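You operate a simulated robot arm through the tools that you are given. There is no shell and no other tool. Be economical: measure what you need, move in short steps, check, and stop when the job is done.

The job below is to be done with a simulated robot arm. You get a single attempt, and the scene is never put back.

TASK
Test the leak breaker with the cooler and feed breakers off.
Fine: press TEST once, reset the leak breaker, then put both back on.

It is judged by the outcome, as a careful person would: the job done as asked, and still so three seconds after it is handed in. It fails if anything else is knocked over, pushed out of place, dropped, spilled or broken.

THE ROBOT
A 7-joint arm with a two-finger parallel gripper, fixed in place. Base frame: the origin is at the foot of the arm, x ahead of it, y to its left, z up; the work surface is at about z = 900. Lengths are in mm, angles in rad, forces in N, time in s.
Its first joint turns from -2.897 to 2.897 rad. Payload 4.4 kg.
Tool frame: the origin (TCP) lies between the finger pads and is the grasp point; the fingertips stand 23 mm ahead of it; z points along the fingers, y is the line along which they close. Largest opening 94 mm; finger width 38, thickness 10; the body of the gripper, 54 by 96 mm, starts 39 mm behind the TCP.
Orientation is told as [roll, pitch, yaw] about the base's x, y, z axes, in that order, counted from this pose: with the fingers straight down and closing along the base's y, the tool's x points along the base's -x, its y along +y and its z along -z.

THE INTERFACE
- The arm moves only by the tool step_arm. Its argument "increments" is a list of rows, each an object of numbers (a shift or turn left out is 0, a gripper value left out holds the last): "ax", "ay", "az": the turn, a rotation vector about the tool's x, y, z in degrees; "tx", "ty", "tz": the shift along the tool's x, y, z in mm; "grip": the closure in counts, from 0 (fully open) to 255 (shut). In form: [{"ax": .., "ay": .., "az": .., "tx": .., "ty": .., "tz": .., "grip": ..}, ...]. A call has 1 to 8 rows; each row shifts and turns the commanded pose from where the row before left it, along the tool's axes as they then stand. Each row takes 0.2 s and may step no farther than 50 mm and 0.15 rad from the row before; otherwise, or with a gripper value out of range, the whole call is refused. A pose out of reach is approached as far as the arm can. The call stops where the force on the tool passes 40 N (or 10 N more than at its start, if that is more) or the arm is blocked; 0.2 s more then pass. Each finger travels about 72 mm/s and halts on what it meets, pressing with about 26 N; the grip force reading is that of the motor and also rises with nothing between the fingers. The clock runs only during rows and for 0.2 s after the last one: add rows that do not move to give the fingers time. It gives the time, the measured TCP pose, the force on the tool (base axes), the opening and the grip force at its end, in the units of the frame above (readings bear some noise), with the torque about the TCP (base axes, N m) and any sound that the robot's microphone picked up.
- Cameras (640 x 400 px; columns grow to the right, rows downward): "scene" is fixed at [218.3, -498.6, 1508.8]; the picture's right is [-0.39, -0.92, 0.00], its down [-0.68, 0.28, -0.68] and it looks along [0.62, -0.26, -0.74] (base axes); focal length 214 px, centre (320, 200). "wrist" rides on the gripper at [86, 16, -74] in the tool frame; the picture's right is [-0.18, 0.98, 0.00], its down [-0.58, -0.11, -0.81] and it looks along [-0.79, -0.15, 0.59] (tool axes); focal length 243 px, centre (320, 200). There is no depth. A picture from a camera that has moved, and an enlarged one, comes with that camera's place and axes in the base frame and with its lens.
- snapshot(camera): a new picture of that camera. The clock stands still meanwhile.
- zoom(camera, box): a new picture of the part [left, top, right, bottom] of that camera's present view, enlarged. The clock stands still meanwhile.
- finish_job(): hands the job in; it is judged then, once.

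Work in short steps. Places have to be worked out from the pictures, the camera data and where the tool is seen: move nearer, look again, correct. Check each grasp and each placing, and mend what went wrong. You have 120 turns and 64 pictures in all, those below and enlarged ones among them. Open the gripper and draw the arm clear of the work before you hand the job in, unless the task says otherwise; then end with one line.

The tools are called after "Call:" by a JSON object that holds its "method" and its "body". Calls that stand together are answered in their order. step_arm: Moves the arm, as the interface text tells. Its arguments: {"type":"object","properties":{"increments":{"type":"array"}},"required":["increments"]} The other tools are called the same way: snapshot (camera) takes a picture; zoom (camera, box) takes an enlarged picture of a part of a camera's view; finish_job () hands the job in.

At the start:

```text
time: 0.0
tool_pos: [507.0, 164.0, 1211.0]
tool_rot: [0.001, 0.001, 0.001]
contact_force: [-0.4, 0.0, 0.1]
wrist_torque: [0.04, -0.01, 0.0]
gripper_width: 94.3
grip_force: 0.1
```

scene: 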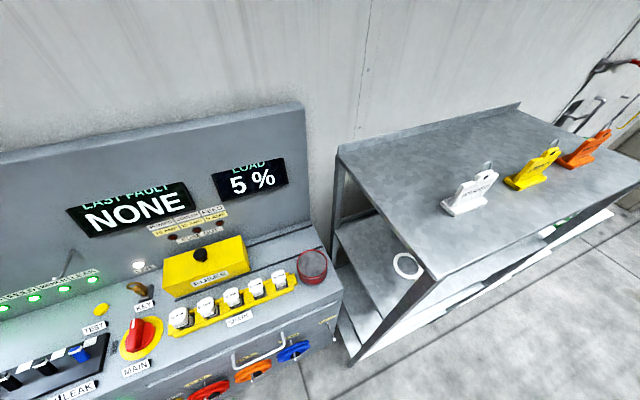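
wrist: 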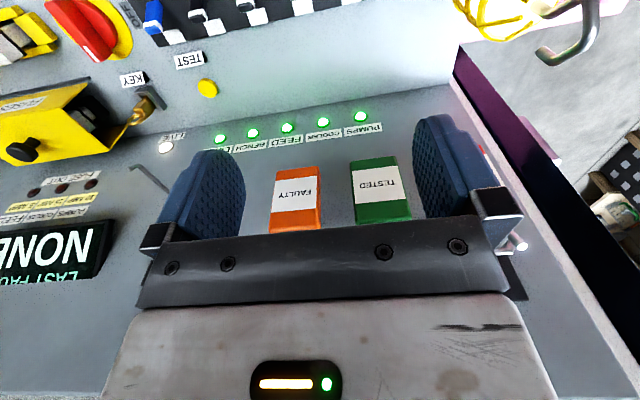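

The breakers are in the lower left of the scene view and the top of the wrist view. I'll zoom into both to read the labels.

Call:
{"method": "zoom", "body": {"camera": "scene", "box": [0, 240, 240, 400]}}

Call:
{"method": "zoom", "body": {"camera": "wrist", "box": [100, 0, 420, 200]}}

```text
2.50 times, centred on (120, 320) of scene
camera zoom: at [218.3, -498.6, 1508.8], right [-0.39, -0.92, 0.0], down [-0.68, 0.28, -0.68], along [0.62, -0.26, -0.74], focal length 536 px, centre (820, -100)
```

zoom: 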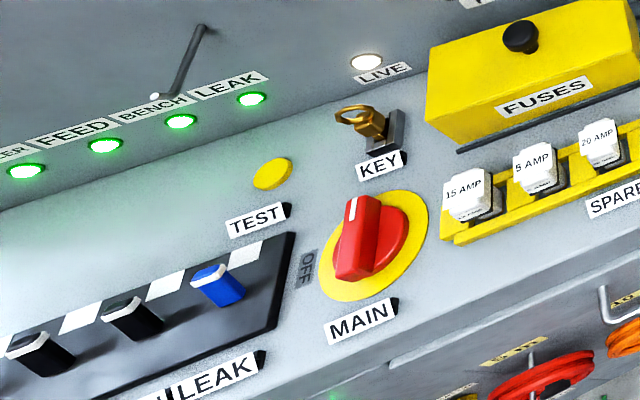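

```text
2.00 times, centred on (260, 100) of wrist
camera zoom: at [419.6, 179.7, 1286.3], right [0.18, 0.98, 0.0], down [0.58, -0.11, 0.81], along [0.79, -0.15, -0.59], focal length 485 px, centre (440, 400)
```

zoom: 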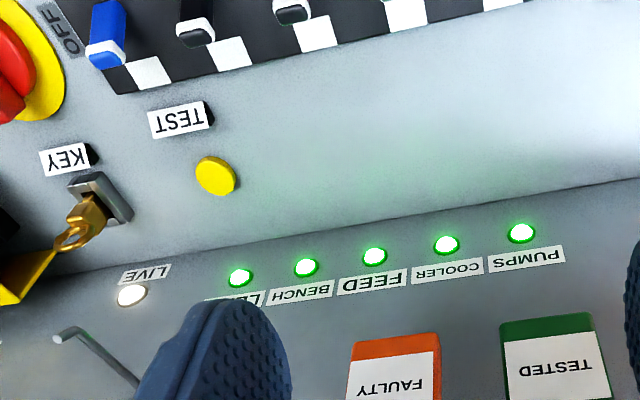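

Left to right the row is PUMPS, COOLER, FEED, BENCH, LEAK, with TEST near x≈593, y≈-40, z≈903 and the LEAK handle near x≈489, y≈-36. I'll draw back so the wrist camera sees the whole breaker row.

Call:
{"method": "step_arm", "body": {"increments": [{"tx": 45, "ty": -18}, {"tx": 45, "ty": -18}, {"tx": 45, "ty": -18}, {"tx": 45, "ty": -18}, {"grip": 255}, {}, {}]}}

Call:
{"method": "snapshot", "body": {"camera": "wrist"}}

```text
time: 1.6
tool_pos: [330.3, 91.7, 1211.8]
tool_rot: [0.001, 0.001, 0.0]
contact_force: [0.8, -0.2, 0.2]
wrist_torque: [0.0, -0.02, -0.01]
gripper_width: 0.0
grip_force: 21.1
```

```text
59 pictures are left
camera wrist: at [242.8, 107.7, 1285.5], right [0.18, 0.98, 0.0], down [0.58, -0.11, 0.81], along [0.79, -0.15, -0.59], focal length 243 px, centre (320, 200)
```

wrist: 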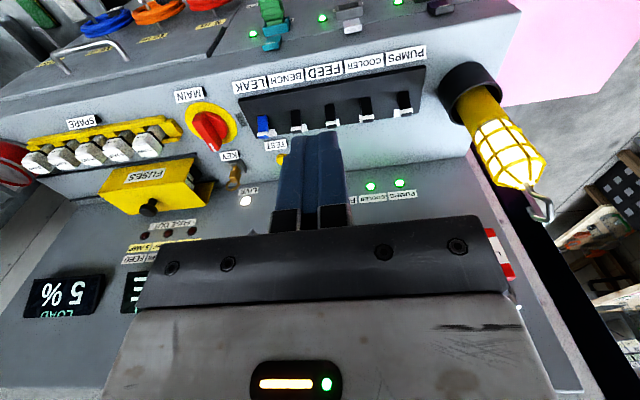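

The whole row is visible now; enlarging it.

Call:
{"method": "zoom", "body": {"camera": "wrist", "box": [220, 40, 444, 180]}}

Call:
{"method": "zoom", "body": {"camera": "wrist", "box": [200, 0, 500, 60]}}

Call:
{"method": "zoom", "body": {"camera": "scene", "box": [0, 300, 160, 400]}}

```text
2.86 times, centred on (332, 110) of wrist
camera zoom: at [242.8, 107.7, 1285.5], right [0.18, 0.98, 0.0], down [0.58, -0.11, 0.81], along [0.79, -0.15, -0.59], focal length 693 px, centre (286, 457)
```

zoom: 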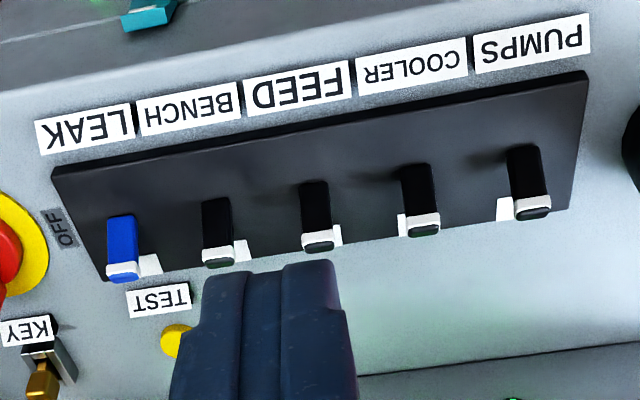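

```text
2.13 times, centred on (350, 30) of wrist
camera zoom: at [242.8, 107.7, 1285.5], right [0.18, 0.98, 0.0], down [0.58, -0.11, 0.81], along [0.79, -0.15, -0.59], focal length 518 px, centre (256, 563)
```

zoom: 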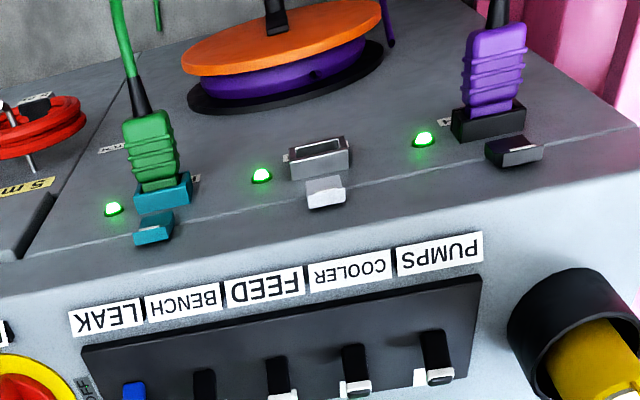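

```text
4.00 times, centred on (80, 350) of scene
camera zoom: at [218.3, -498.6, 1508.8], right [-0.39, -0.92, 0.0], down [-0.68, 0.28, -0.68], along [0.62, -0.26, -0.74], focal length 858 px, centre (1280, -400)
```

zoom: 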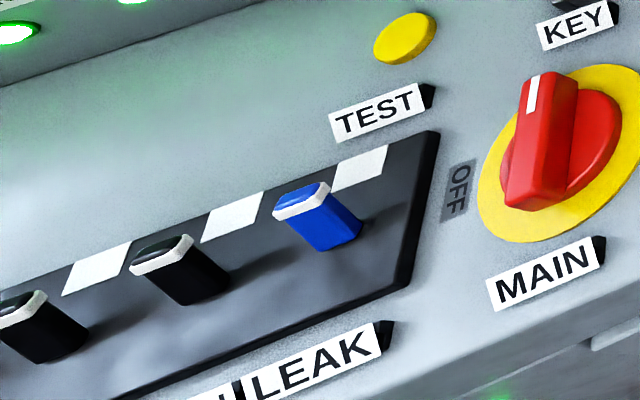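

Triangulating: handle tips are at x≈495, z≈944, with y = -40 (LEAK), 20, 80 (FEED), 140 (COOLER), 200; all lean away from the base (ON). I go behind FEED with closed fingers and stop above for a check.

Call:
{"method": "step_arm", "body": {"increments": [{"tx": -41, "ty": -4}, {"tx": -41, "ty": -4}, {"tx": -41, "ty": -4}, {"tx": -41}, {"tx": -42}, {"tz": 50}, {"tz": 50}, {"tz": 50}]}}

Call:
{"method": "step_arm", "body": {"increments": [{"tz": 40}, {"tz": 20}, {}]}}

Call:
{"method": "snapshot", "body": {"camera": "scene"}}

Call:
{"method": "snapshot", "body": {"camera": "wrist"}}

```text
time: 3.4
tool_pos: [535.0, 80.9, 1062.0]
tool_rot: [0.0, -0.001, -0.001]
contact_force: [0.5, 0.6, -0.4]
wrist_torque: [0.03, 0.0, -0.04]
gripper_width: 0.0
grip_force: 25.9
```

```text
time: 4.2
tool_pos: [534.8, 77.9, 1002.2]
tool_rot: [0.001, -0.001, 0.0]
contact_force: [-0.2, -0.5, 1.2]
wrist_torque: [-0.01, -0.01, 0.0]
gripper_width: 0.1
grip_force: 26.0
```

```text
55 pictures are left
```

scene: 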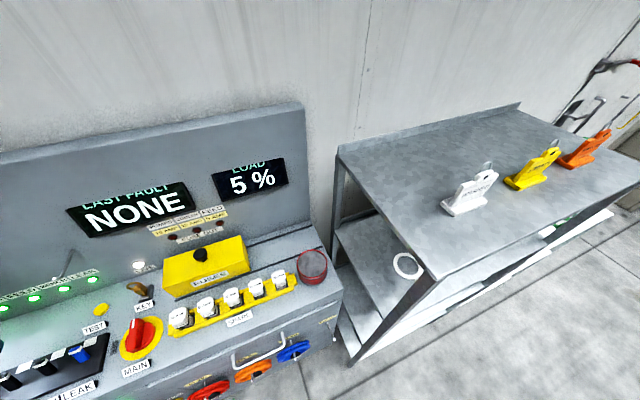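

```text
54 pictures are left
camera wrist: at [447.6, 95.6, 1075.8], right [0.18, 0.98, 0.0], down [0.58, -0.11, 0.81], along [0.79, -0.15, -0.59], focal length 243 px, centre (320, 200)
```

wrist: 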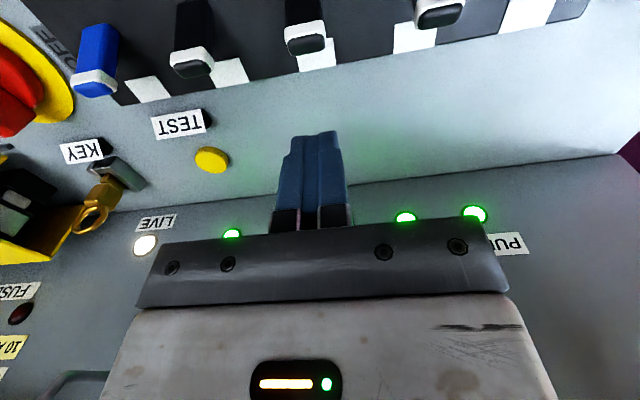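

Consistent: FEED tip at (496, 80). The fingers are behind it; lower to tip height ≈927 and pull towards the base in small steps.

Call:
{"method": "step_arm", "body": {"increments": [{"tz": 30}, {"tz": 22}, {}]}}

Call:
{"method": "step_arm", "body": {"increments": [{"tx": 8}, {"tx": 8}, {"tx": 8}, {"tx": 8}]}}

Call:
{"method": "snapshot", "body": {"camera": "wrist"}}

```text
time: 5.0
tool_pos: [534.9, 79.5, 949.1]
tool_rot: [0.002, 0.0, 0.001]
contact_force: [-0.8, -0.4, 0.5]
wrist_torque: [0.01, -0.06, -0.06]
gripper_width: 0.0
grip_force: 25.8
```

```text
time: 5.8
tool_pos: [514.0, 78.8, 953.3]
tool_rot: [0.0, -0.007, 0.0]
contact_force: [2.1, -1.4, 5.8]
wrist_torque: [-0.02, 0.12, -0.01]
gripper_width: 0.3
grip_force: 25.9
stopped in row 4: the force on the tool passed its limit at 47 N (the readings are from after the stop); the commanded pose is now the measured one
```

```text
53 pictures are left
camera wrist: at [426.2, 95.6, 1026.9], right [0.19, 0.98, 0.0], down [0.58, -0.11, 0.81], along [0.8, -0.15, -0.59], focal length 243 px, centre (320, 200)
```

wrist: 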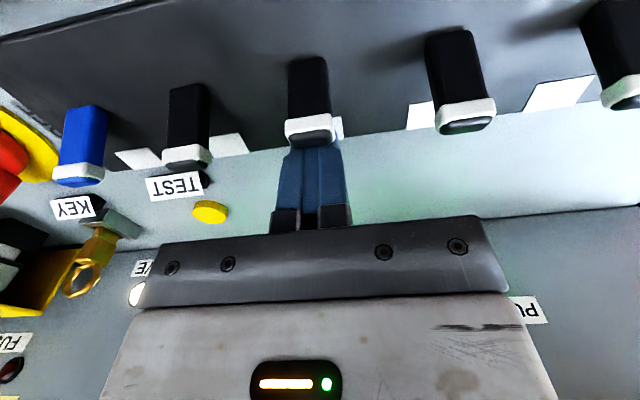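

The fingers met the handle at face x≈495 and stopped on a force spike at speed; FEED hasn't flipped. I'll back off slightly and push slowly with small steps.

Call:
{"method": "step_arm", "body": {"increments": [{"tx": -3, "tz": 3}, {"tx": 3}, {"tx": 2}, {"tx": 2}, {"tx": 2}, {"tx": 2}, {"tx": 2}, {"tx": 2}]}}

```text
time: 6.4
tool_pos: [515.3, 79.6, 953.0]
tool_rot: [0.001, -0.012, -0.002]
contact_force: [3.4, 0.0, 4.5]
wrist_torque: [-0.01, 0.09, 0.02]
gripper_width: 0.0
grip_force: 25.8
stopped in row 3: the force on the tool passed its limit at 42 N (the readings are from after the stop); the commanded pose is now the measured one
```

Blocked again, with an upward component. I'll look closer at the contact.

Call:
{"method": "zoom", "body": {"camera": "wrist", "box": [240, 40, 400, 240]}}

```text
2.00 times, centred on (320, 140) of wrist
camera zoom: at [427.2, 95.5, 1026.0], right [0.19, 0.98, 0.0], down [0.57, -0.11, 0.81], along [0.8, -0.15, -0.58], focal length 485 px, centre (320, 320)
```

zoom: 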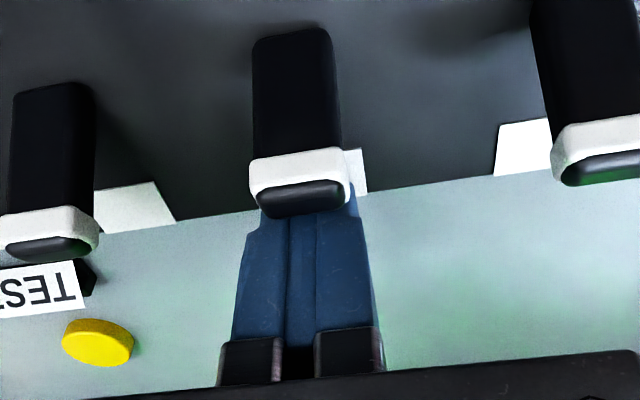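

The finger is squarely against the handle's far side. I'll load it in fine increments to read force direction and stiffness.

Call:
{"method": "step_arm", "body": {"increments": [{"tz": 1}, {"tx": 0.5}, {"tx": 0.5}, {}]}}

Call:
{"method": "step_arm", "body": {"increments": [{"tx": 0.5}, {"tx": 0.5}, {}]}}

```text
time: 7.4
tool_pos: [514.4, 80.0, 952.6]
tool_rot: [0.001, -0.013, -0.001]
contact_force: [11.0, -11.7, 26.9]
wrist_torque: [-0.02, 0.52, 0.26]
gripper_width: 0.0
grip_force: 25.7
```

```text
time: 8.0
tool_pos: [515.6, 78.8, 952.8]
tool_rot: [0.001, -0.017, -0.002]
contact_force: [3.2, -1.0, 5.1]
wrist_torque: [0.0, 0.09, 0.04]
gripper_width: 0.0
grip_force: 25.6
stopped in row 2: the force on the tool passed its limit at 43 N (the readings are from after the stop); the commanded pose is now the measured one
```

The reaction is mostly upward at about TCP height: the handle's top appears caught under a shoulder of the finger. I'll back off, rise so only the tips overlap the handle, and pull again.

Call:
{"method": "step_arm", "body": {"increments": [{"tx": -6}, {"tz": -9}, {"tx": 4}, {"tx": 2}, {"tx": 1}, {"tx": 1}, {"tx": 1}, {}]}}

Call:
{"method": "step_arm", "body": {"increments": [{"tx": 1}, {"tx": 1}, {"tx": 1}, {"tx": 1}, {"tx": 1}, {"tx": 1}, {}]}}

Call:
{"method": "zoom", "body": {"camera": "wrist", "box": [200, 20, 440, 240]}}

```text
time: 9.8
tool_pos: [511.8, 79.3, 962.6]
tool_rot: [0.001, -0.014, -0.001]
contact_force: [0.6, 0.7, 0.3]
wrist_torque: [-0.02, 0.01, 0.01]
gripper_width: 0.1
grip_force: 26.0
```

```text
time: 11.3
tool_pos: [506.6, 79.0, 961.6]
tool_rot: [0.003, -0.014, 0.0]
contact_force: [1.4, -0.2, 0.3]
wrist_torque: [-0.02, -0.04, 0.0]
gripper_width: 0.0
grip_force: 26.3
```

```text
1.82 times, centred on (320, 130) of wrist
camera zoom: at [417.4, 96.2, 1035.0], right [0.19, 0.98, 0.0], down [0.57, -0.11, 0.81], along [0.8, -0.15, -0.58], focal length 441 px, centre (320, 327)
```

zoom: 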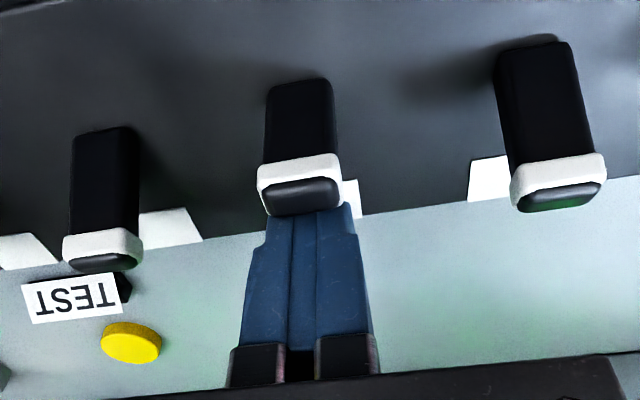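

It now moves almost force-free and the FEED handle is beginning to rise. Keep pulling.

Call:
{"method": "step_arm", "body": {"increments": [{"tx": 2}, {"tx": 2}, {"tx": 2}, {"tx": 2}, {"tx": 2}, {"tx": 2}, {"tx": 2}, {}]}}

Call:
{"method": "zoom", "body": {"camera": "wrist", "box": [200, 20, 440, 240]}}

```text
time: 13.2
tool_pos: [492.0, 78.8, 960.1]
tool_rot: [0.002, -0.015, -0.001]
contact_force: [0.1, -0.5, -0.2]
wrist_torque: [-0.03, 0.0, 0.03]
gripper_width: 0.0
grip_force: 25.9
```

```text
1.82 times, centred on (320, 130) of wrist
camera zoom: at [403.1, 95.8, 1033.9], right [0.19, 0.98, 0.0], down [0.57, -0.11, 0.81], along [0.8, -0.15, -0.58], focal length 441 px, centre (320, 327)
```

zoom: 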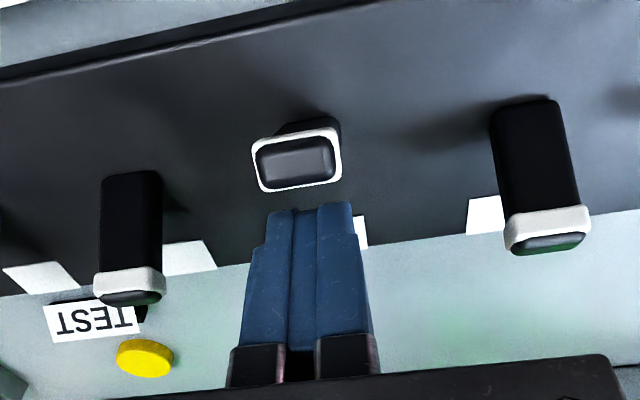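

FEED snapped to off (now leaning toward the base). Lift, shift to COOLER (y≈140), and repeat at the same height.

Call:
{"method": "step_arm", "body": {"increments": [{"tz": -40, "ay": 0.8}, {"tx": -40, "ty": 30}, {"ty": 31}, {"tz": 20}, {"tz": 20}, {}]}}

Call:
{"method": "zoom", "body": {"camera": "wrist", "box": [160, 0, 480, 200]}}

```text
time: 14.6
tool_pos: [529.9, 140.4, 963.2]
tool_rot: [0.002, 0.001, -0.001]
contact_force: [0.7, -0.8, 0.1]
wrist_torque: [0.0, -0.01, 0.03]
gripper_width: 0.0
grip_force: 25.9
```

```text
2.00 times, centred on (320, 100) of wrist
camera zoom: at [443.3, 156.9, 1035.8], right [0.19, 0.98, 0.0], down [0.58, -0.11, 0.81], along [0.79, -0.15, -0.59], focal length 485 px, centre (320, 400)
```

zoom: 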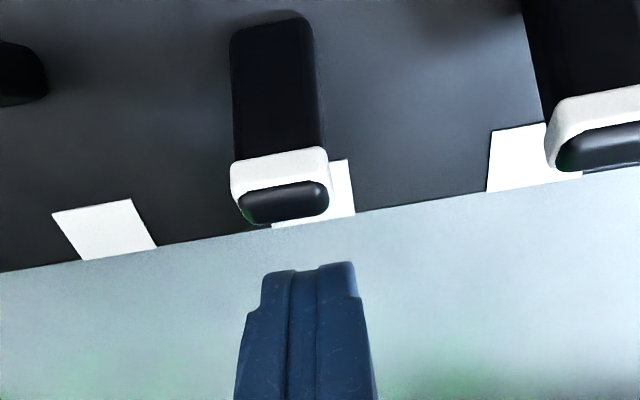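

Lined up with COOLER; pull it to about x=491.

Call:
{"method": "step_arm", "body": {"increments": [{"tx": 8, "tz": 1}, {"tx": 5}, {"tx": 3}, {"tx": 2}, {"tx": 2}, {"tx": 2}, {"tx": 2}, {"tx": 2}]}}

Call:
{"method": "step_arm", "body": {"increments": [{"tx": 2}, {"tx": 2}, {"tx": 2}, {"tx": 2}, {"tx": 2}, {"tx": 2}, {"tx": 1}, {}]}}

Call:
{"method": "zoom", "body": {"camera": "wrist", "box": [100, 0, 500, 240]}}

```text
time: 16.4
tool_pos: [505.6, 140.5, 960.3]
tool_rot: [0.002, -0.001, -0.002]
contact_force: [0.3, -0.6, 0.7]
wrist_torque: [0.05, -0.01, -0.01]
gripper_width: 0.0
grip_force: 25.6
```

```text
time: 18.1
tool_pos: [491.9, 139.5, 959.7]
tool_rot: [0.002, 0.0, -0.002]
contact_force: [-0.2, -0.4, -0.1]
wrist_torque: [0.0, -0.02, 0.01]
gripper_width: 0.2
grip_force: 26.2
```

```text
1.60 times, centred on (300, 120) of wrist
camera zoom: at [404.8, 156.1, 1034.6], right [0.19, 0.98, 0.0], down [0.58, -0.11, 0.81], along [0.79, -0.15, -0.59], focal length 388 px, centre (352, 328)
```

zoom: 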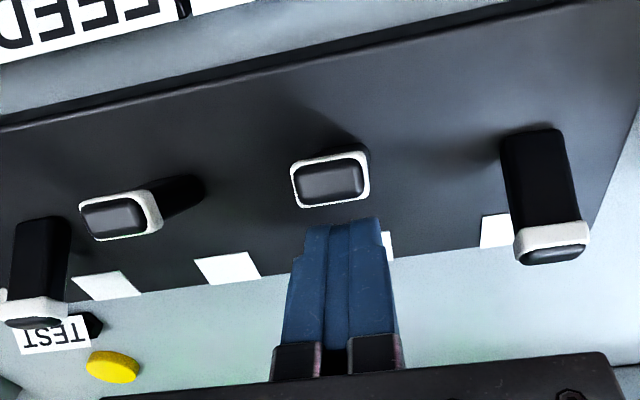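

Both COOLER and FEED handles are off. Rise, move above TEST (592, -41) and look, including the indicator lamps.

Call:
{"method": "step_arm", "body": {"increments": [{"tz": -50}, {"tz": -50}, {"tx": -33, "ty": -36}, {"tx": -33, "ty": -36}, {"tx": -34, "ty": -36}, {"ty": -36}, {"ty": -36}, {}]}}

Call:
{"method": "snapshot", "body": {"camera": "scene"}}

Call:
{"method": "zoom", "body": {"camera": "wrist", "box": [160, 0, 560, 240]}}

Call:
{"method": "zoom", "body": {"camera": "scene", "box": [0, 240, 200, 400]}}

```text
time: 19.8
tool_pos: [555.4, 70.5, 1061.7]
tool_rot: [0.002, 0.004, 0.18]
contact_force: [0.2, -0.1, -0.3]
wrist_torque: [0.03, -0.02, -0.01]
gripper_width: 0.0
grip_force: 25.7
stopped in row 8: the arm was blocked; the commanded pose is now the measured one
```

```text
47 pictures are left
```

scene: 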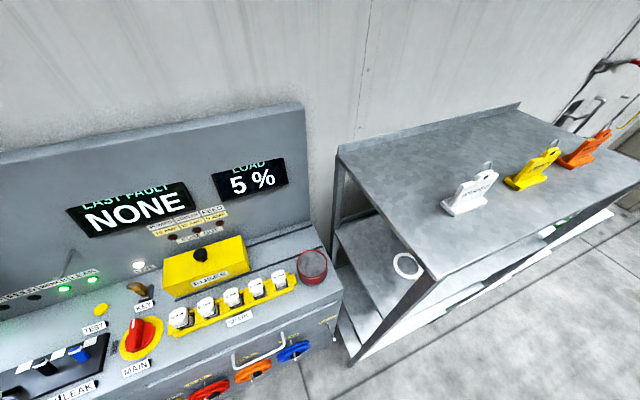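

```text
1.60 times, centred on (360, 120) of wrist
camera zoom: at [466.6, 70.8, 1136.9], right [0.01, 1.0, 0.0], down [0.59, 0.0, 0.8], along [0.8, 0.0, -0.59], focal length 388 px, centre (256, 328)
```

zoom: 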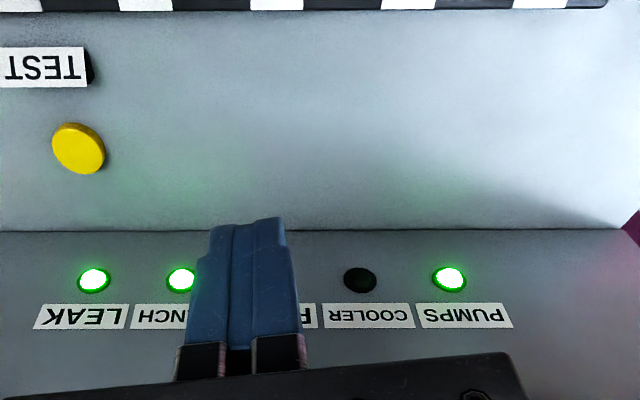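

```text
2.50 times, centred on (100, 320) of scene
camera zoom: at [218.3, -498.6, 1508.8], right [-0.39, -0.92, 0.0], down [-0.68, 0.28, -0.68], along [0.62, -0.26, -0.74], focal length 536 px, centre (870, -100)
```

zoom: 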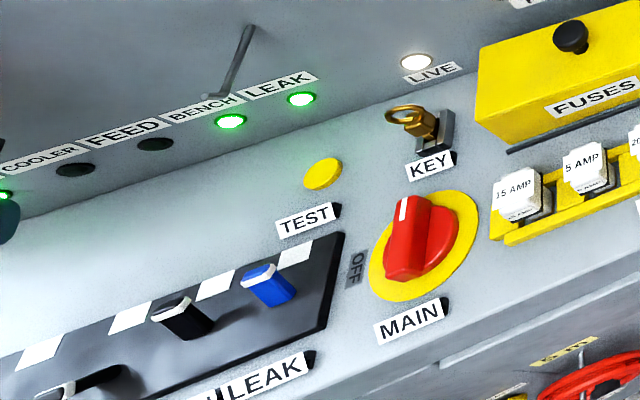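

Lamps confirm COOLER and FEED off. The arm fell short with a 0.18 rad yaw — a joint limit or an obstruction upstream; I'll rise and try smaller moves while squaring the yaw.

Call:
{"method": "step_arm", "body": {"increments": [{"tz": -30}, {"az": 3}, {"az": 3}, {}]}}

Call:
{"method": "snapshot", "body": {"camera": "wrist"}}

```text
time: 21.0
tool_pos: [546.9, 70.1, 1065.4]
tool_rot: [0.0, 0.05, 0.078]
contact_force: [-0.7, -0.5, 0.9]
wrist_torque: [0.01, -0.01, 0.0]
gripper_width: 0.0
grip_force: 26.2
stopped in row 4: the arm was blocked; the commanded pose is now the measured one
```

```text
44 pictures are left
camera wrist: at [463.5, 79.7, 1143.7], right [0.11, 0.99, -0.01], down [0.63, -0.06, 0.78], along [0.77, -0.09, -0.63], focal length 243 px, centre (320, 200)
```

wrist: 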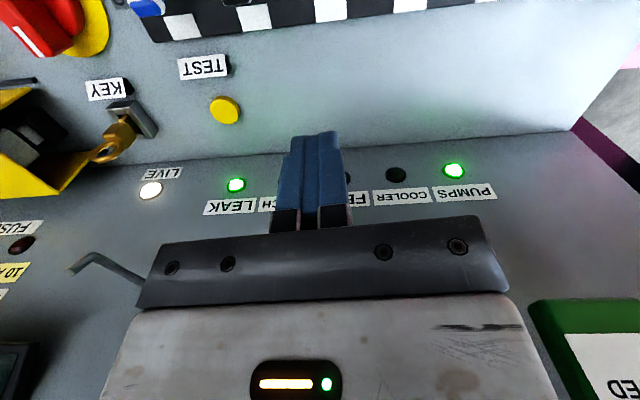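

I can't rise: something of the wrist is likely catching on the board (FAULTY/TESTED tags are at about y≈98/210, z≈1095; hook near y≈-76, z≈1073). I'll retreat straight back toward the base, gently.

Call:
{"method": "step_arm", "body": {"increments": [{"tx": 8}, {"tx": 10}, {"tx": 10}, {"tx": 10}, {}]}}

Call:
{"method": "snapshot", "body": {"camera": "wrist"}}

```text
time: 22.2
tool_pos: [511.1, 62.7, 1065.6]
tool_rot: [0.0, 0.052, 0.076]
contact_force: [-0.2, -0.2, 0.2]
wrist_torque: [0.01, 0.02, -0.01]
gripper_width: 0.1
grip_force: 26.3
```

```text
43 pictures are left
camera wrist: at [427.4, 73.4, 1145.3], right [0.11, 0.99, -0.01], down [0.63, -0.06, 0.77], along [0.77, -0.09, -0.63], focal length 243 px, centre (320, 200)
```

wrist: 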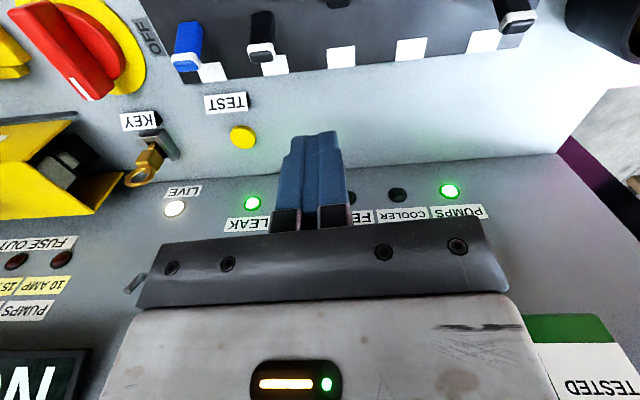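

Free now. I'll rise, straighten, and draw back to inspect the board and tags.

Call:
{"method": "step_arm", "body": {"increments": [{"tx": 20}, {"tx": 20, "ay": -3}, {"tz": -25, "az": 4.4}, {"tz": -35}, {"tx": 40, "tz": -35}, {"tx": 40, "tz": -30}, {}]}}

Call:
{"method": "snapshot", "body": {"camera": "wrist"}}

```text
refused: row 5 steps farther than a row can; nothing moved
```

```text
42 pictures are left
camera wrist: at [427.4, 73.4, 1145.3], right [0.11, 0.99, -0.01], down [0.63, -0.06, 0.77], along [0.77, -0.09, -0.63], focal length 243 px, centre (320, 200)
```

wrist: 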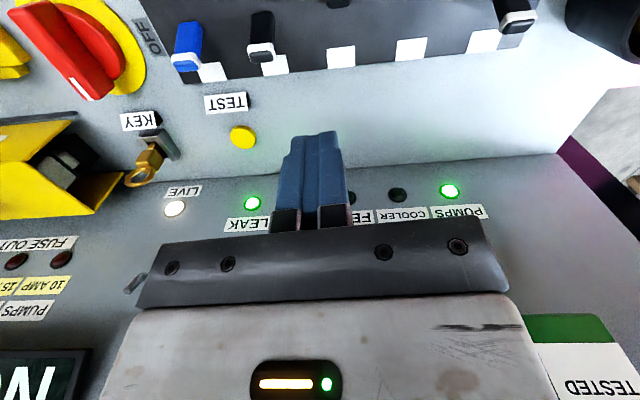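

A row was too long; same move with shorter rows.

Call:
{"method": "step_arm", "body": {"increments": [{"tx": 20}, {"tx": 20, "ay": -3}, {"tz": -25, "az": 4.4}, {"tz": -40}, {"tx": 30, "tz": -35}, {"tx": 30, "tz": -35}, {"tx": 30, "tz": -20}, {}]}}

Call:
{"method": "snapshot", "body": {"camera": "wrist"}}

```text
time: 24.0
tool_pos: [380.2, 62.7, 1222.4]
tool_rot: [-0.001, -0.001, -0.001]
contact_force: [-0.3, -0.1, 0.1]
wrist_torque: [-0.01, -0.02, -0.01]
gripper_width: 0.1
grip_force: 25.8
```

```text
41 pictures are left
camera wrist: at [294.1, 79.4, 1296.5], right [0.19, 0.98, 0.0], down [0.58, -0.11, 0.81], along [0.79, -0.15, -0.59], focal length 243 px, centre (320, 200)
```

wrist: 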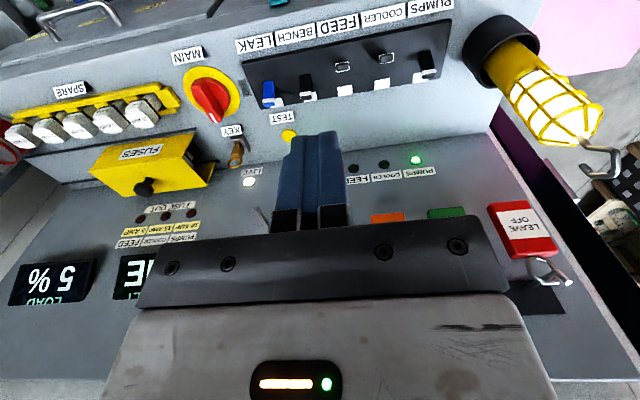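

By triangulation the tags' lower edges sit at x≈597, z≈1110 (y≈119 and 198), so an arm link likely bumped FAULTY. I'll go back to the starting pose to compare with the first picture.

Call:
{"method": "step_arm", "body": {"increments": [{"ty": 34, "grip": 0}, {"ty": 34}, {"ty": 34}, {"tx": -42}, {"tx": -42}, {"tx": -43, "tz": 11}, {}]}}

Call:
{"method": "snapshot", "body": {"camera": "wrist"}}

```text
time: 25.6
tool_pos: [508.5, 164.0, 1210.9]
tool_rot: [0.001, 0.001, -0.002]
contact_force: [0.2, -0.3, -0.5]
wrist_torque: [-0.02, -0.01, -0.04]
gripper_width: 94.1
grip_force: 0.1
```

```text
40 pictures are left
camera wrist: at [420.3, 180.1, 1285.2], right [0.19, 0.98, 0.0], down [0.58, -0.11, 0.81], along [0.79, -0.15, -0.59], focal length 243 px, centre (320, 200)
```

wrist: 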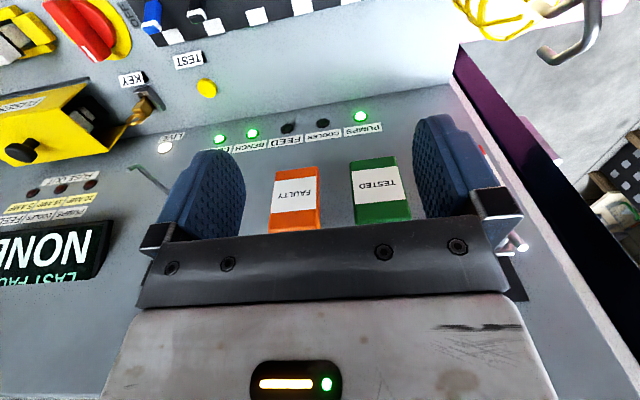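

Tags are exactly where they started. For TEST I'll come in tilted from the base side with the tool yawed -90° (camera swung to +y), keeping clear of the hook and tags. First to a staging place at x≈428, y≈-38, closing the fingers.

Call:
{"method": "step_arm", "body": {"increments": [{"tx": 40, "grip": 255}, {"tx": 40}, {"ty": -40}, {"ty": -40}, {"ty": -40}, {"ty": -41}, {"ty": -41}, {}]}}

Call:
{"method": "step_arm", "body": {"increments": [{"az": 8.2}, {"az": 8.2}, {"az": 8.2}, {"az": 8.2}, {"az": 8.2}, {"az": 8.2}, {"az": 8.2}, {"az": 8.2}]}}

Call:
{"method": "step_arm", "body": {"increments": [{"az": 8.2}, {"az": 8.2}, {"az": 8}, {"ax": -8.3}, {"ax": -8.3}, {"ax": -8.3}, {}]}}

```text
time: 27.4
tool_pos: [427.3, -40.1, 1209.8]
tool_rot: [0.002, 0.002, -0.002]
contact_force: [0.4, 0.3, 0.3]
wrist_torque: [-0.04, 0.02, 0.0]
gripper_width: 0.0
grip_force: 26.3
```

```text
time: 29.2
tool_pos: [430.2, -39.3, 1212.7]
tool_rot: [0.0, 0.0, -1.147]
contact_force: [0.7, 0.9, -0.2]
wrist_torque: [0.04, 0.01, 0.01]
gripper_width: 0.0
grip_force: 26.1
```

```text
time: 30.8
tool_pos: [427.4, -38.8, 1212.2]
tool_rot: [0.435, 0.001, -1.572]
contact_force: [0.1, -0.2, 0.4]
wrist_torque: [0.03, -0.03, -0.01]
gripper_width: 0.2
grip_force: 26.2
```

Tool is tilted 25° toward +x. Move onto the approach line and part-way down, then look.

Call:
{"method": "step_arm", "body": {"increments": [{"ty": 20}, {"tz": 40}, {"tz": 40}, {"tz": 45}, {"tz": 45}, {}]}}

Call:
{"method": "snapshot", "body": {"camera": "wrist"}}

Call:
{"method": "zoom", "body": {"camera": "scene", "box": [0, 200, 240, 400]}}

```text
time: 32.2
tool_pos: [521.4, -37.9, 1067.8]
tool_rot: [0.434, -0.001, -1.572]
contact_force: [-0.1, 0.1, 0.2]
wrist_torque: [0.0, 0.01, 0.01]
gripper_width: 0.0
grip_force: 26.6
```

```text
39 pictures are left
camera wrist: at [503.2, 48.9, 1141.6], right [0.89, -0.19, 0.41], down [-0.44, -0.58, 0.69], along [0.11, -0.79, -0.6], focal length 243 px, centre (320, 200)
```

wrist: 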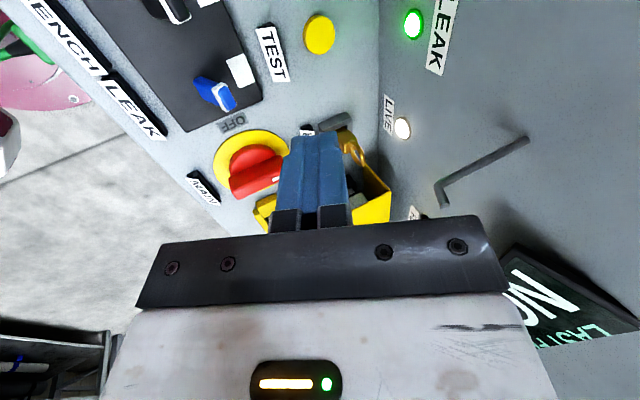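

```text
2.00 times, centred on (120, 300) of scene
camera zoom: at [218.3, -498.6, 1508.8], right [-0.39, -0.92, 0.0], down [-0.68, 0.28, -0.68], along [0.62, -0.26, -0.74], focal length 429 px, centre (720, 0)
```

zoom: 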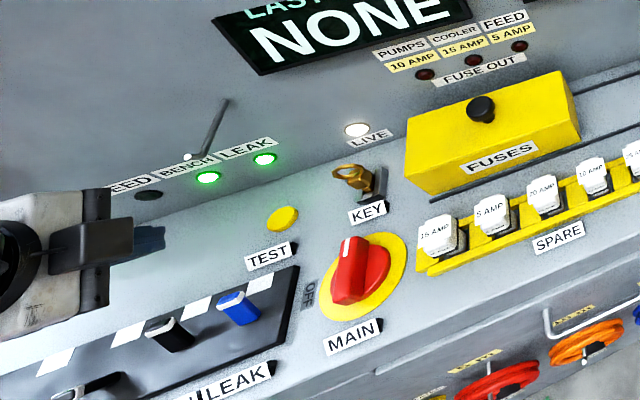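

TEST re-measured at (592.5, -38). I'm on line; advance with a small correction, stopping ~20 mm short.

Call:
{"method": "step_arm", "body": {"increments": [{"tz": 40, "ty": 7}, {"tz": 40}, {"tz": 30}, {"tz": 22}, {}]}}

Call:
{"method": "snapshot", "body": {"camera": "wrist"}}

Call:
{"method": "zoom", "body": {"camera": "scene", "box": [0, 220, 200, 400]}}

```text
time: 33.4
tool_pos: [582.2, -39.7, 948.4]
tool_rot: [0.435, 0.0, -1.572]
contact_force: [-0.2, 0.6, 0.6]
wrist_torque: [-0.01, 0.0, -0.01]
gripper_width: 0.2
grip_force: 25.8
```

```text
37 pictures are left
camera wrist: at [564.5, 47.4, 1023.3], right [0.89, -0.19, 0.41], down [-0.44, -0.58, 0.69], along [0.11, -0.79, -0.6], focal length 243 px, centre (320, 200)
```

wrist: 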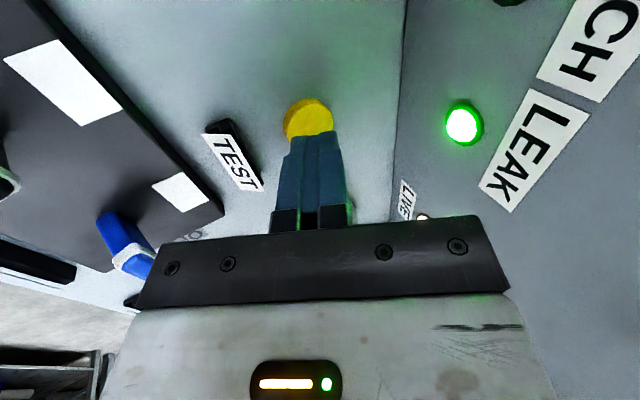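

```text
2.22 times, centred on (100, 310) of scene
camera zoom: at [218.3, -498.6, 1508.8], right [-0.39, -0.92, 0.0], down [-0.68, 0.28, -0.68], along [0.62, -0.26, -0.74], focal length 477 px, centre (809, -44)
```

zoom: 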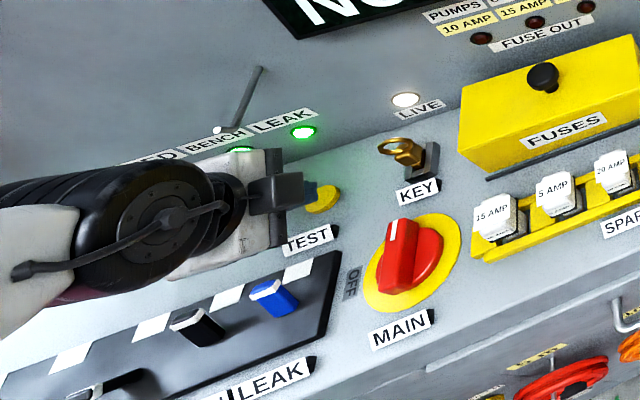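

Aligned over TEST. Advance slowly; stop at the click.

Call:
{"method": "step_arm", "body": {"increments": [{"tz": 3}, {"tz": 3}, {"tz": 2}, {"tz": 2}, {"tz": 2}, {"tz": 2}, {}]}}

```text
time: 35.0
tool_pos: [586.7, -38.1, 937.1]
tool_rot: [0.434, 0.001, -1.571]
contact_force: [0.1, 0.6, 1.0]
wrist_torque: [0.0, 0.01, 0.0]
gripper_width: 0.0
grip_force: 26.1
```

Not in contact yet; continue straight down in small steps.

Call:
{"method": "step_arm", "body": {"increments": [{"tz": 1.8, "ty": -0.8}, {"tz": 1.8, "ty": -0.8}, {}]}}

Call:
{"method": "step_arm", "body": {"increments": [{"tz": 1.4, "ty": -0.6}, {"tz": 1.4, "ty": -0.6}, {}]}}

Call:
{"method": "zoom", "body": {"camera": "scene", "box": [40, 240, 160, 360]}}

```text
time: 35.8
tool_pos: [584.9, -39.1, 933.2]
tool_rot: [0.435, -0.001, -1.571]
contact_force: [0.7, -0.8, 0.1]
wrist_torque: [0.01, 0.04, -0.02]
gripper_width: 0.0
grip_force: 25.6
```

```text
time: 36.6
tool_pos: [586.5, -39.7, 928.7]
tool_rot: [0.433, -0.001, -1.575]
contact_force: [-0.4, -0.1, 1.7]
wrist_torque: [-0.02, 0.02, -0.04]
gripper_width: 0.0
grip_force: 26.2
```

```text
3.33 times, centred on (100, 300) of scene
camera zoom: at [218.3, -498.6, 1508.8], right [-0.39, -0.92, 0.0], down [-0.68, 0.28, -0.68], along [0.62, -0.26, -0.74], focal length 715 px, centre (1053, -133)
```

zoom: 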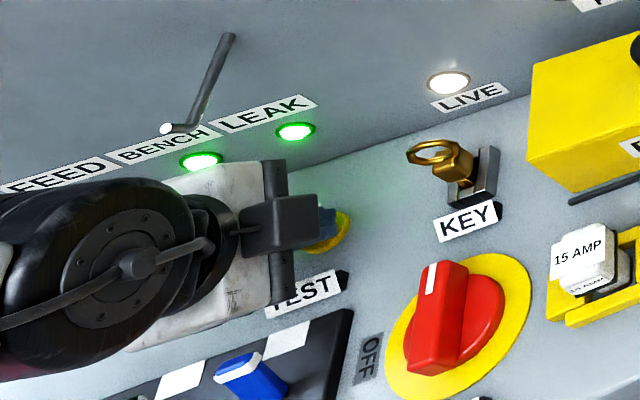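

Fz just begins to rise (1.7 N), so contact is imminent. Press on in ~1 mm steps.

Call:
{"method": "step_arm", "body": {"increments": [{"tz": 0.9, "ty": -0.4}, {"tz": 0.9, "ty": -0.4}, {}]}}

Call:
{"method": "step_arm", "body": {"increments": [{"tz": 0.9, "ty": -0.4}, {"tz": 0.9, "ty": -0.4}, {}]}}

Call:
{"method": "zoom", "body": {"camera": "wrist", "box": [80, 40, 560, 280]}}

```text
time: 37.4
tool_pos: [586.2, -39.0, 927.8]
tool_rot: [0.435, -0.002, -1.572]
contact_force: [0.0, -0.5, 3.7]
wrist_torque: [-0.02, 0.0, -0.03]
gripper_width: 0.0
grip_force: 25.7
heard: click
```

```text
time: 38.2
tool_pos: [587.5, -39.3, 926.5]
tool_rot: [0.435, 0.001, -1.572]
contact_force: [0.0, 0.4, 8.3]
wrist_torque: [0.0, -0.01, 0.0]
gripper_width: 0.1
grip_force: 26.2
```

```text
1.33 times, centred on (320, 160) of wrist
camera zoom: at [569.6, 47.3, 1000.9], right [0.89, -0.19, 0.41], down [-0.44, -0.58, 0.68], along [0.11, -0.79, -0.6], focal length 324 px, centre (320, 253)
```

zoom: 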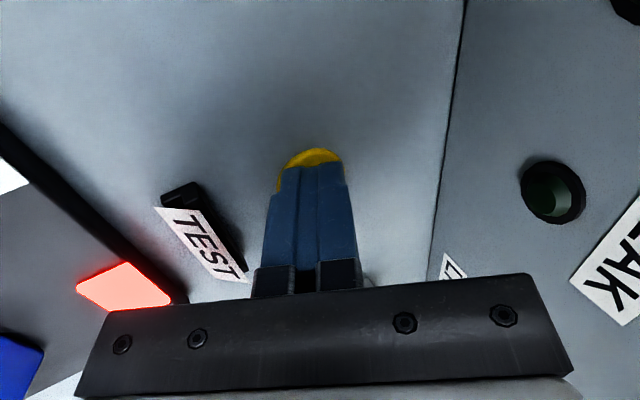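

TEST clicked; LEAK lamp is out and its flag is red. Retreat along the tool axis, then look.

Call:
{"method": "step_arm", "body": {"increments": [{"tz": -20}, {"tz": -40}, {"tz": -45}, {"tz": -45}, {"tz": -45}, {"tz": -45}, {"tz": -45}, {}]}}

Call:
{"method": "zoom", "body": {"camera": "scene", "box": [0, 220, 200, 400]}}

Call:
{"method": "snapshot", "body": {"camera": "scene"}}

```text
time: 40.0
tool_pos: [465.1, -37.4, 1184.3]
tool_rot: [0.435, 0.0, -1.573]
contact_force: [0.0, -0.9, -0.1]
wrist_torque: [0.01, -0.04, -0.01]
gripper_width: 0.3
grip_force: 25.7
```

```text
2.22 times, centred on (100, 310) of scene
camera zoom: at [218.3, -498.6, 1508.8], right [-0.39, -0.92, 0.0], down [-0.68, 0.28, -0.68], along [0.62, -0.26, -0.74], focal length 477 px, centre (809, -44)
```

zoom: 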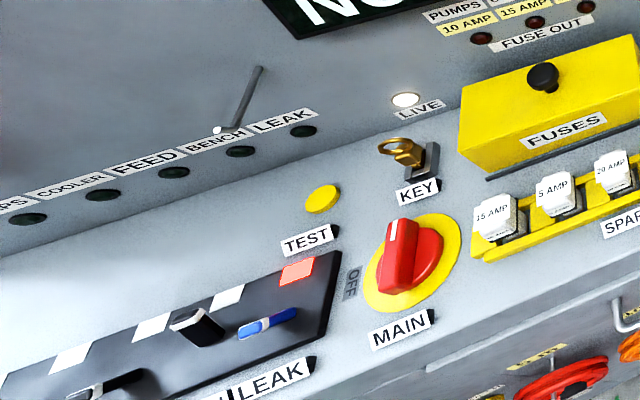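

```text
32 pictures are left
```

scene: 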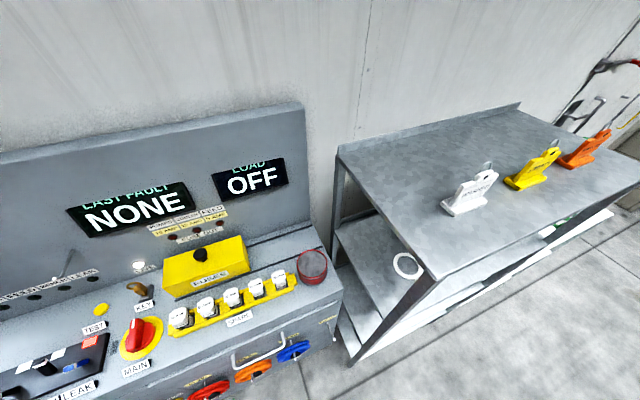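

LEAK tripped and all circuits are dead, as expected from an upstream breaker. Restore the tool orientation and look at the LEAK handle.

Call:
{"method": "step_arm", "body": {"increments": [{"ax": 8.3}, {"ax": 8.3}, {"ax": 8.3}, {"az": -8.2}, {"az": -8.2}, {"az": -8.2}, {"az": -8.2}, {"az": -8.2}]}}

Call:
{"method": "step_arm", "body": {"increments": [{"az": -8.2}, {"az": -8.2}, {"az": -8.2}, {"az": -8.2}, {"az": -8.2}, {"az": -8}, {}]}}

Call:
{"method": "zoom", "body": {"camera": "wrist", "box": [200, 0, 520, 200]}}

```text
time: 41.8
tool_pos: [467.1, -38.4, 1183.8]
tool_rot: [0.001, 0.0, -0.853]
contact_force: [1.0, -0.5, 0.1]
wrist_torque: [-0.02, -0.02, 0.01]
gripper_width: 0.5
grip_force: 25.9
```

```text
time: 43.4
tool_pos: [465.8, -39.6, 1184.9]
tool_rot: [0.0, 0.001, 0.001]
contact_force: [0.0, -0.1, 0.2]
wrist_torque: [0.02, 0.01, 0.0]
gripper_width: 0.0
grip_force: 26.0
```

```text
2.00 times, centred on (360, 100) of wrist
camera zoom: at [379.2, -22.5, 1259.4], right [0.18, 0.98, 0.0], down [0.58, -0.11, 0.81], along [0.79, -0.15, -0.59], focal length 485 px, centre (240, 400)
```

zoom: 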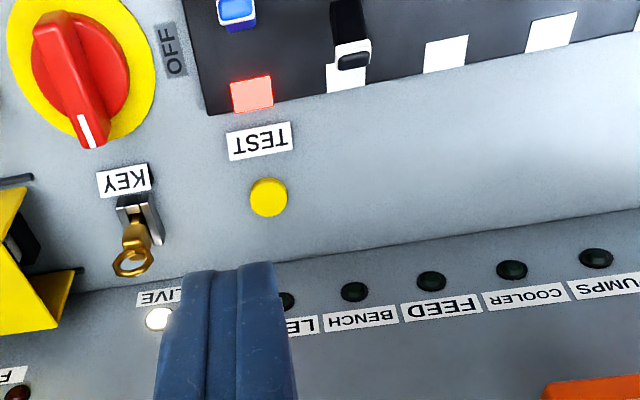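

Draw back a bit to compare LEAK with the OFF handles.

Call:
{"method": "step_arm", "body": {"increments": [{"tx": 45}, {"tx": 45}, {}]}}

Call:
{"method": "zoom", "body": {"camera": "wrist", "box": [240, 0, 560, 200]}}

```text
time: 44.2
tool_pos: [375.8, -37.0, 1186.2]
tool_rot: [0.0, 0.0, -0.001]
contact_force: [-0.9, -0.2, -0.4]
wrist_torque: [0.0, -0.01, -0.03]
gripper_width: 0.0
grip_force: 25.4
```

```text
2.00 times, centred on (400, 100) of wrist
camera zoom: at [289.2, -21.3, 1261.4], right [0.19, 0.98, 0.0], down [0.58, -0.11, 0.81], along [0.79, -0.15, -0.59], focal length 485 px, centre (160, 400)
```

zoom: 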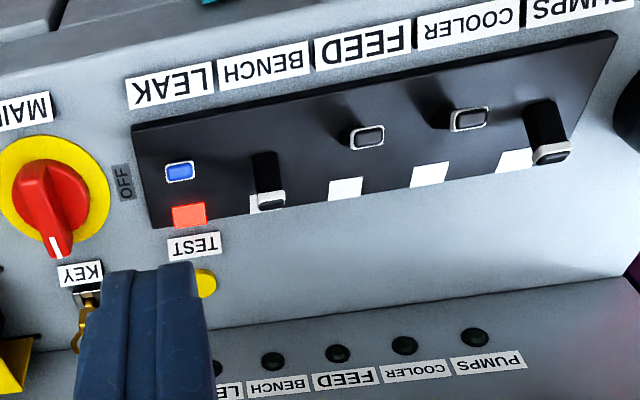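

LEAK's handle is at x≈460, same as the OFF handles, so it dropped fully. I'll come down on its near side (x≈415) and push it away to ON.

Call:
{"method": "step_arm", "body": {"increments": [{"tx": -38, "ty": -3}, {"tz": 45}, {"tz": 45}, {"tz": 45}, {"tz": 45}, {"tz": 25}, {"tz": 20}, {}]}}

Call:
{"method": "snapshot", "body": {"camera": "wrist"}}

```text
time: 46.0
tool_pos: [413.5, -41.3, 956.9]
tool_rot: [-0.001, -0.001, -0.002]
contact_force: [-0.5, 0.4, 0.1]
wrist_torque: [-0.01, 0.01, 0.01]
gripper_width: 0.0
grip_force: 25.7
```

```text
29 pictures are left
camera wrist: at [326.1, -25.3, 1031.2], right [0.19, 0.98, 0.0], down [0.58, -0.11, 0.81], along [0.79, -0.15, -0.59], focal length 243 px, centre (320, 200)
```

wrist: 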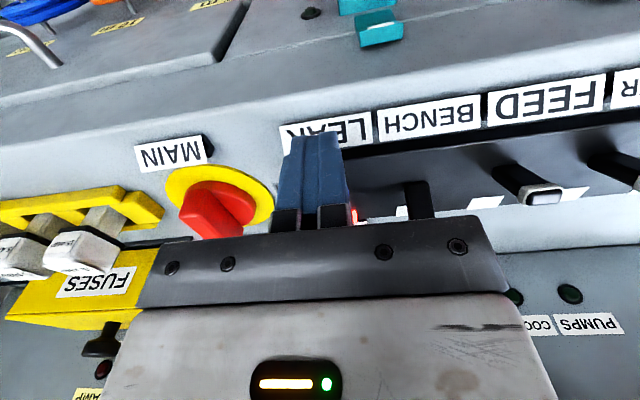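

Positioned in front of LEAK; raise 4 mm and push toward +x gently to about 464.

Call:
{"method": "step_arm", "body": {"increments": [{"tz": -4}, {"tx": -8}, {"tx": -6}, {"tx": -4}, {"tx": -3}, {"tx": -3}, {"tx": -3}, {"tx": -3}]}}

Call:
{"method": "step_arm", "body": {"increments": [{"tx": -3}, {"tx": -3}, {"tx": -3}, {"tx": -3}, {"tx": -3}, {"tx": -3}, {"tx": -2}, {}]}}

Call:
{"method": "zoom", "body": {"camera": "scene", "box": [0, 240, 160, 400]}}

```text
time: 47.8
tool_pos: [442.8, -40.8, 965.0]
tool_rot: [0.001, 0.001, -0.001]
contact_force: [-1.1, 1.2, -0.3]
wrist_torque: [0.01, 0.0, 0.0]
gripper_width: 0.2
grip_force: 26.5
```

```text
time: 49.6
tool_pos: [464.3, -41.5, 963.5]
tool_rot: [0.0, 0.001, -0.003]
contact_force: [0.6, 0.2, 0.0]
wrist_torque: [-0.02, -0.01, -0.02]
gripper_width: 0.0
grip_force: 26.2
```

```text
2.50 times, centred on (80, 320) of scene
camera zoom: at [218.3, -498.6, 1508.8], right [-0.39, -0.92, 0.0], down [-0.68, 0.28, -0.68], along [0.62, -0.26, -0.74], focal length 536 px, centre (920, -100)
```

zoom: 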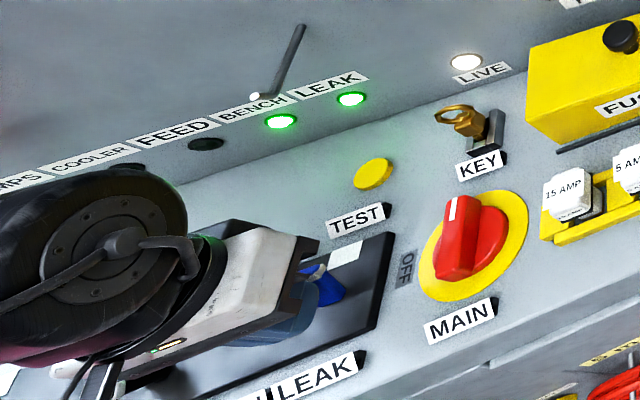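

LEAK is reset (lamp on, flag white). Back off and go to FEED (y≈80), same push.

Call:
{"method": "step_arm", "body": {"increments": [{"tx": 25}, {"tx": 26}, {"tz": -30, "ty": 10}, {"ty": 40}, {"ty": 40}, {"ty": 31}, {"tz": 31}, {}]}}

Call:
{"method": "step_arm", "body": {"increments": [{"tx": -8}, {"tx": -6}, {"tx": -4}, {"tx": -3}, {"tx": -3}, {"tx": -3}, {"tx": -3}]}}

Call:
{"method": "step_arm", "body": {"increments": [{"tx": -3}, {"tx": -3}, {"tx": -3}, {"tx": -3}, {"tx": -3}, {"tx": -3}, {"tx": -2}, {}]}}

Call:
{"method": "zoom", "body": {"camera": "scene", "box": [0, 240, 160, 400]}}

```text
time: 51.4
tool_pos: [416.1, 80.2, 960.6]
tool_rot: [0.0, 0.0, -0.002]
contact_force: [-1.2, -0.6, 0.4]
wrist_torque: [-0.01, 0.0, -0.01]
gripper_width: 0.0
grip_force: 26.2
```

```text
time: 53.0
tool_pos: [443.8, 80.9, 962.4]
tool_rot: [-0.001, -0.001, -0.002]
contact_force: [-0.4, -0.7, 0.2]
wrist_torque: [0.02, 0.03, 0.0]
gripper_width: 0.0
grip_force: 26.0
```

```text
time: 54.8
tool_pos: [463.9, 79.1, 962.0]
tool_rot: [0.0, -0.001, -0.003]
contact_force: [-1.0, 0.1, -1.1]
wrist_torque: [0.04, -0.03, -0.03]
gripper_width: 0.1
grip_force: 26.2
```

```text
2.50 times, centred on (80, 320) of scene
camera zoom: at [218.3, -498.6, 1508.8], right [-0.39, -0.92, 0.0], down [-0.68, 0.28, -0.68], along [0.62, -0.26, -0.74], focal length 536 px, centre (920, -100)
```

zoom: 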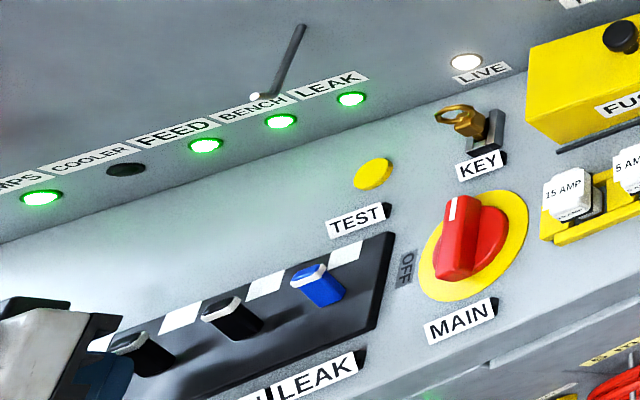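

FEED is on. Same for COOLER (y≈140).

Call:
{"method": "step_arm", "body": {"increments": [{"tx": 25}, {"tx": 24}, {"tz": -30}, {"ty": 30}, {"ty": 30}, {"tz": 30}, {}]}}

Call:
{"method": "step_arm", "body": {"increments": [{"tx": -8}, {"tx": -6}, {"tx": -4}, {"tx": -3}, {"tx": -3}, {"tx": -3}, {"tx": -3}]}}

Call:
{"method": "step_arm", "body": {"increments": [{"tx": -3}, {"tx": -3}, {"tx": -3}, {"tx": -3}, {"tx": -3}, {"tx": -3}, {"tx": -2}, {}]}}

Call:
{"method": "zoom", "body": {"camera": "scene", "box": [0, 240, 160, 400]}}

```text
time: 56.4
tool_pos: [414.4, 138.2, 960.7]
tool_rot: [0.0, -0.001, -0.002]
contact_force: [0.4, -0.2, -0.2]
wrist_torque: [0.01, -0.02, -0.01]
gripper_width: 0.0
grip_force: 25.7
```

```text
time: 58.0
tool_pos: [444.3, 140.2, 962.8]
tool_rot: [0.0, 0.0, -0.002]
contact_force: [-1.8, 0.0, -0.4]
wrist_torque: [0.0, -0.01, 0.01]
gripper_width: 0.1
grip_force: 26.2
```

```text
time: 59.8
tool_pos: [464.7, 140.8, 962.3]
tool_rot: [0.001, 0.002, -0.003]
contact_force: [0.3, 0.5, 0.7]
wrist_torque: [0.0, 0.0, -0.04]
gripper_width: 0.0
grip_force: 26.2
```

```text
2.50 times, centred on (80, 320) of scene
camera zoom: at [218.3, -498.6, 1508.8], right [-0.39, -0.92, 0.0], down [-0.68, 0.28, -0.68], along [0.62, -0.26, -0.74], focal length 536 px, centre (920, -100)
```

zoom: 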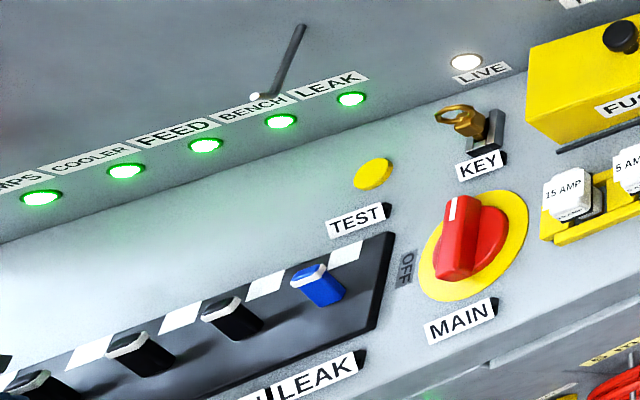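

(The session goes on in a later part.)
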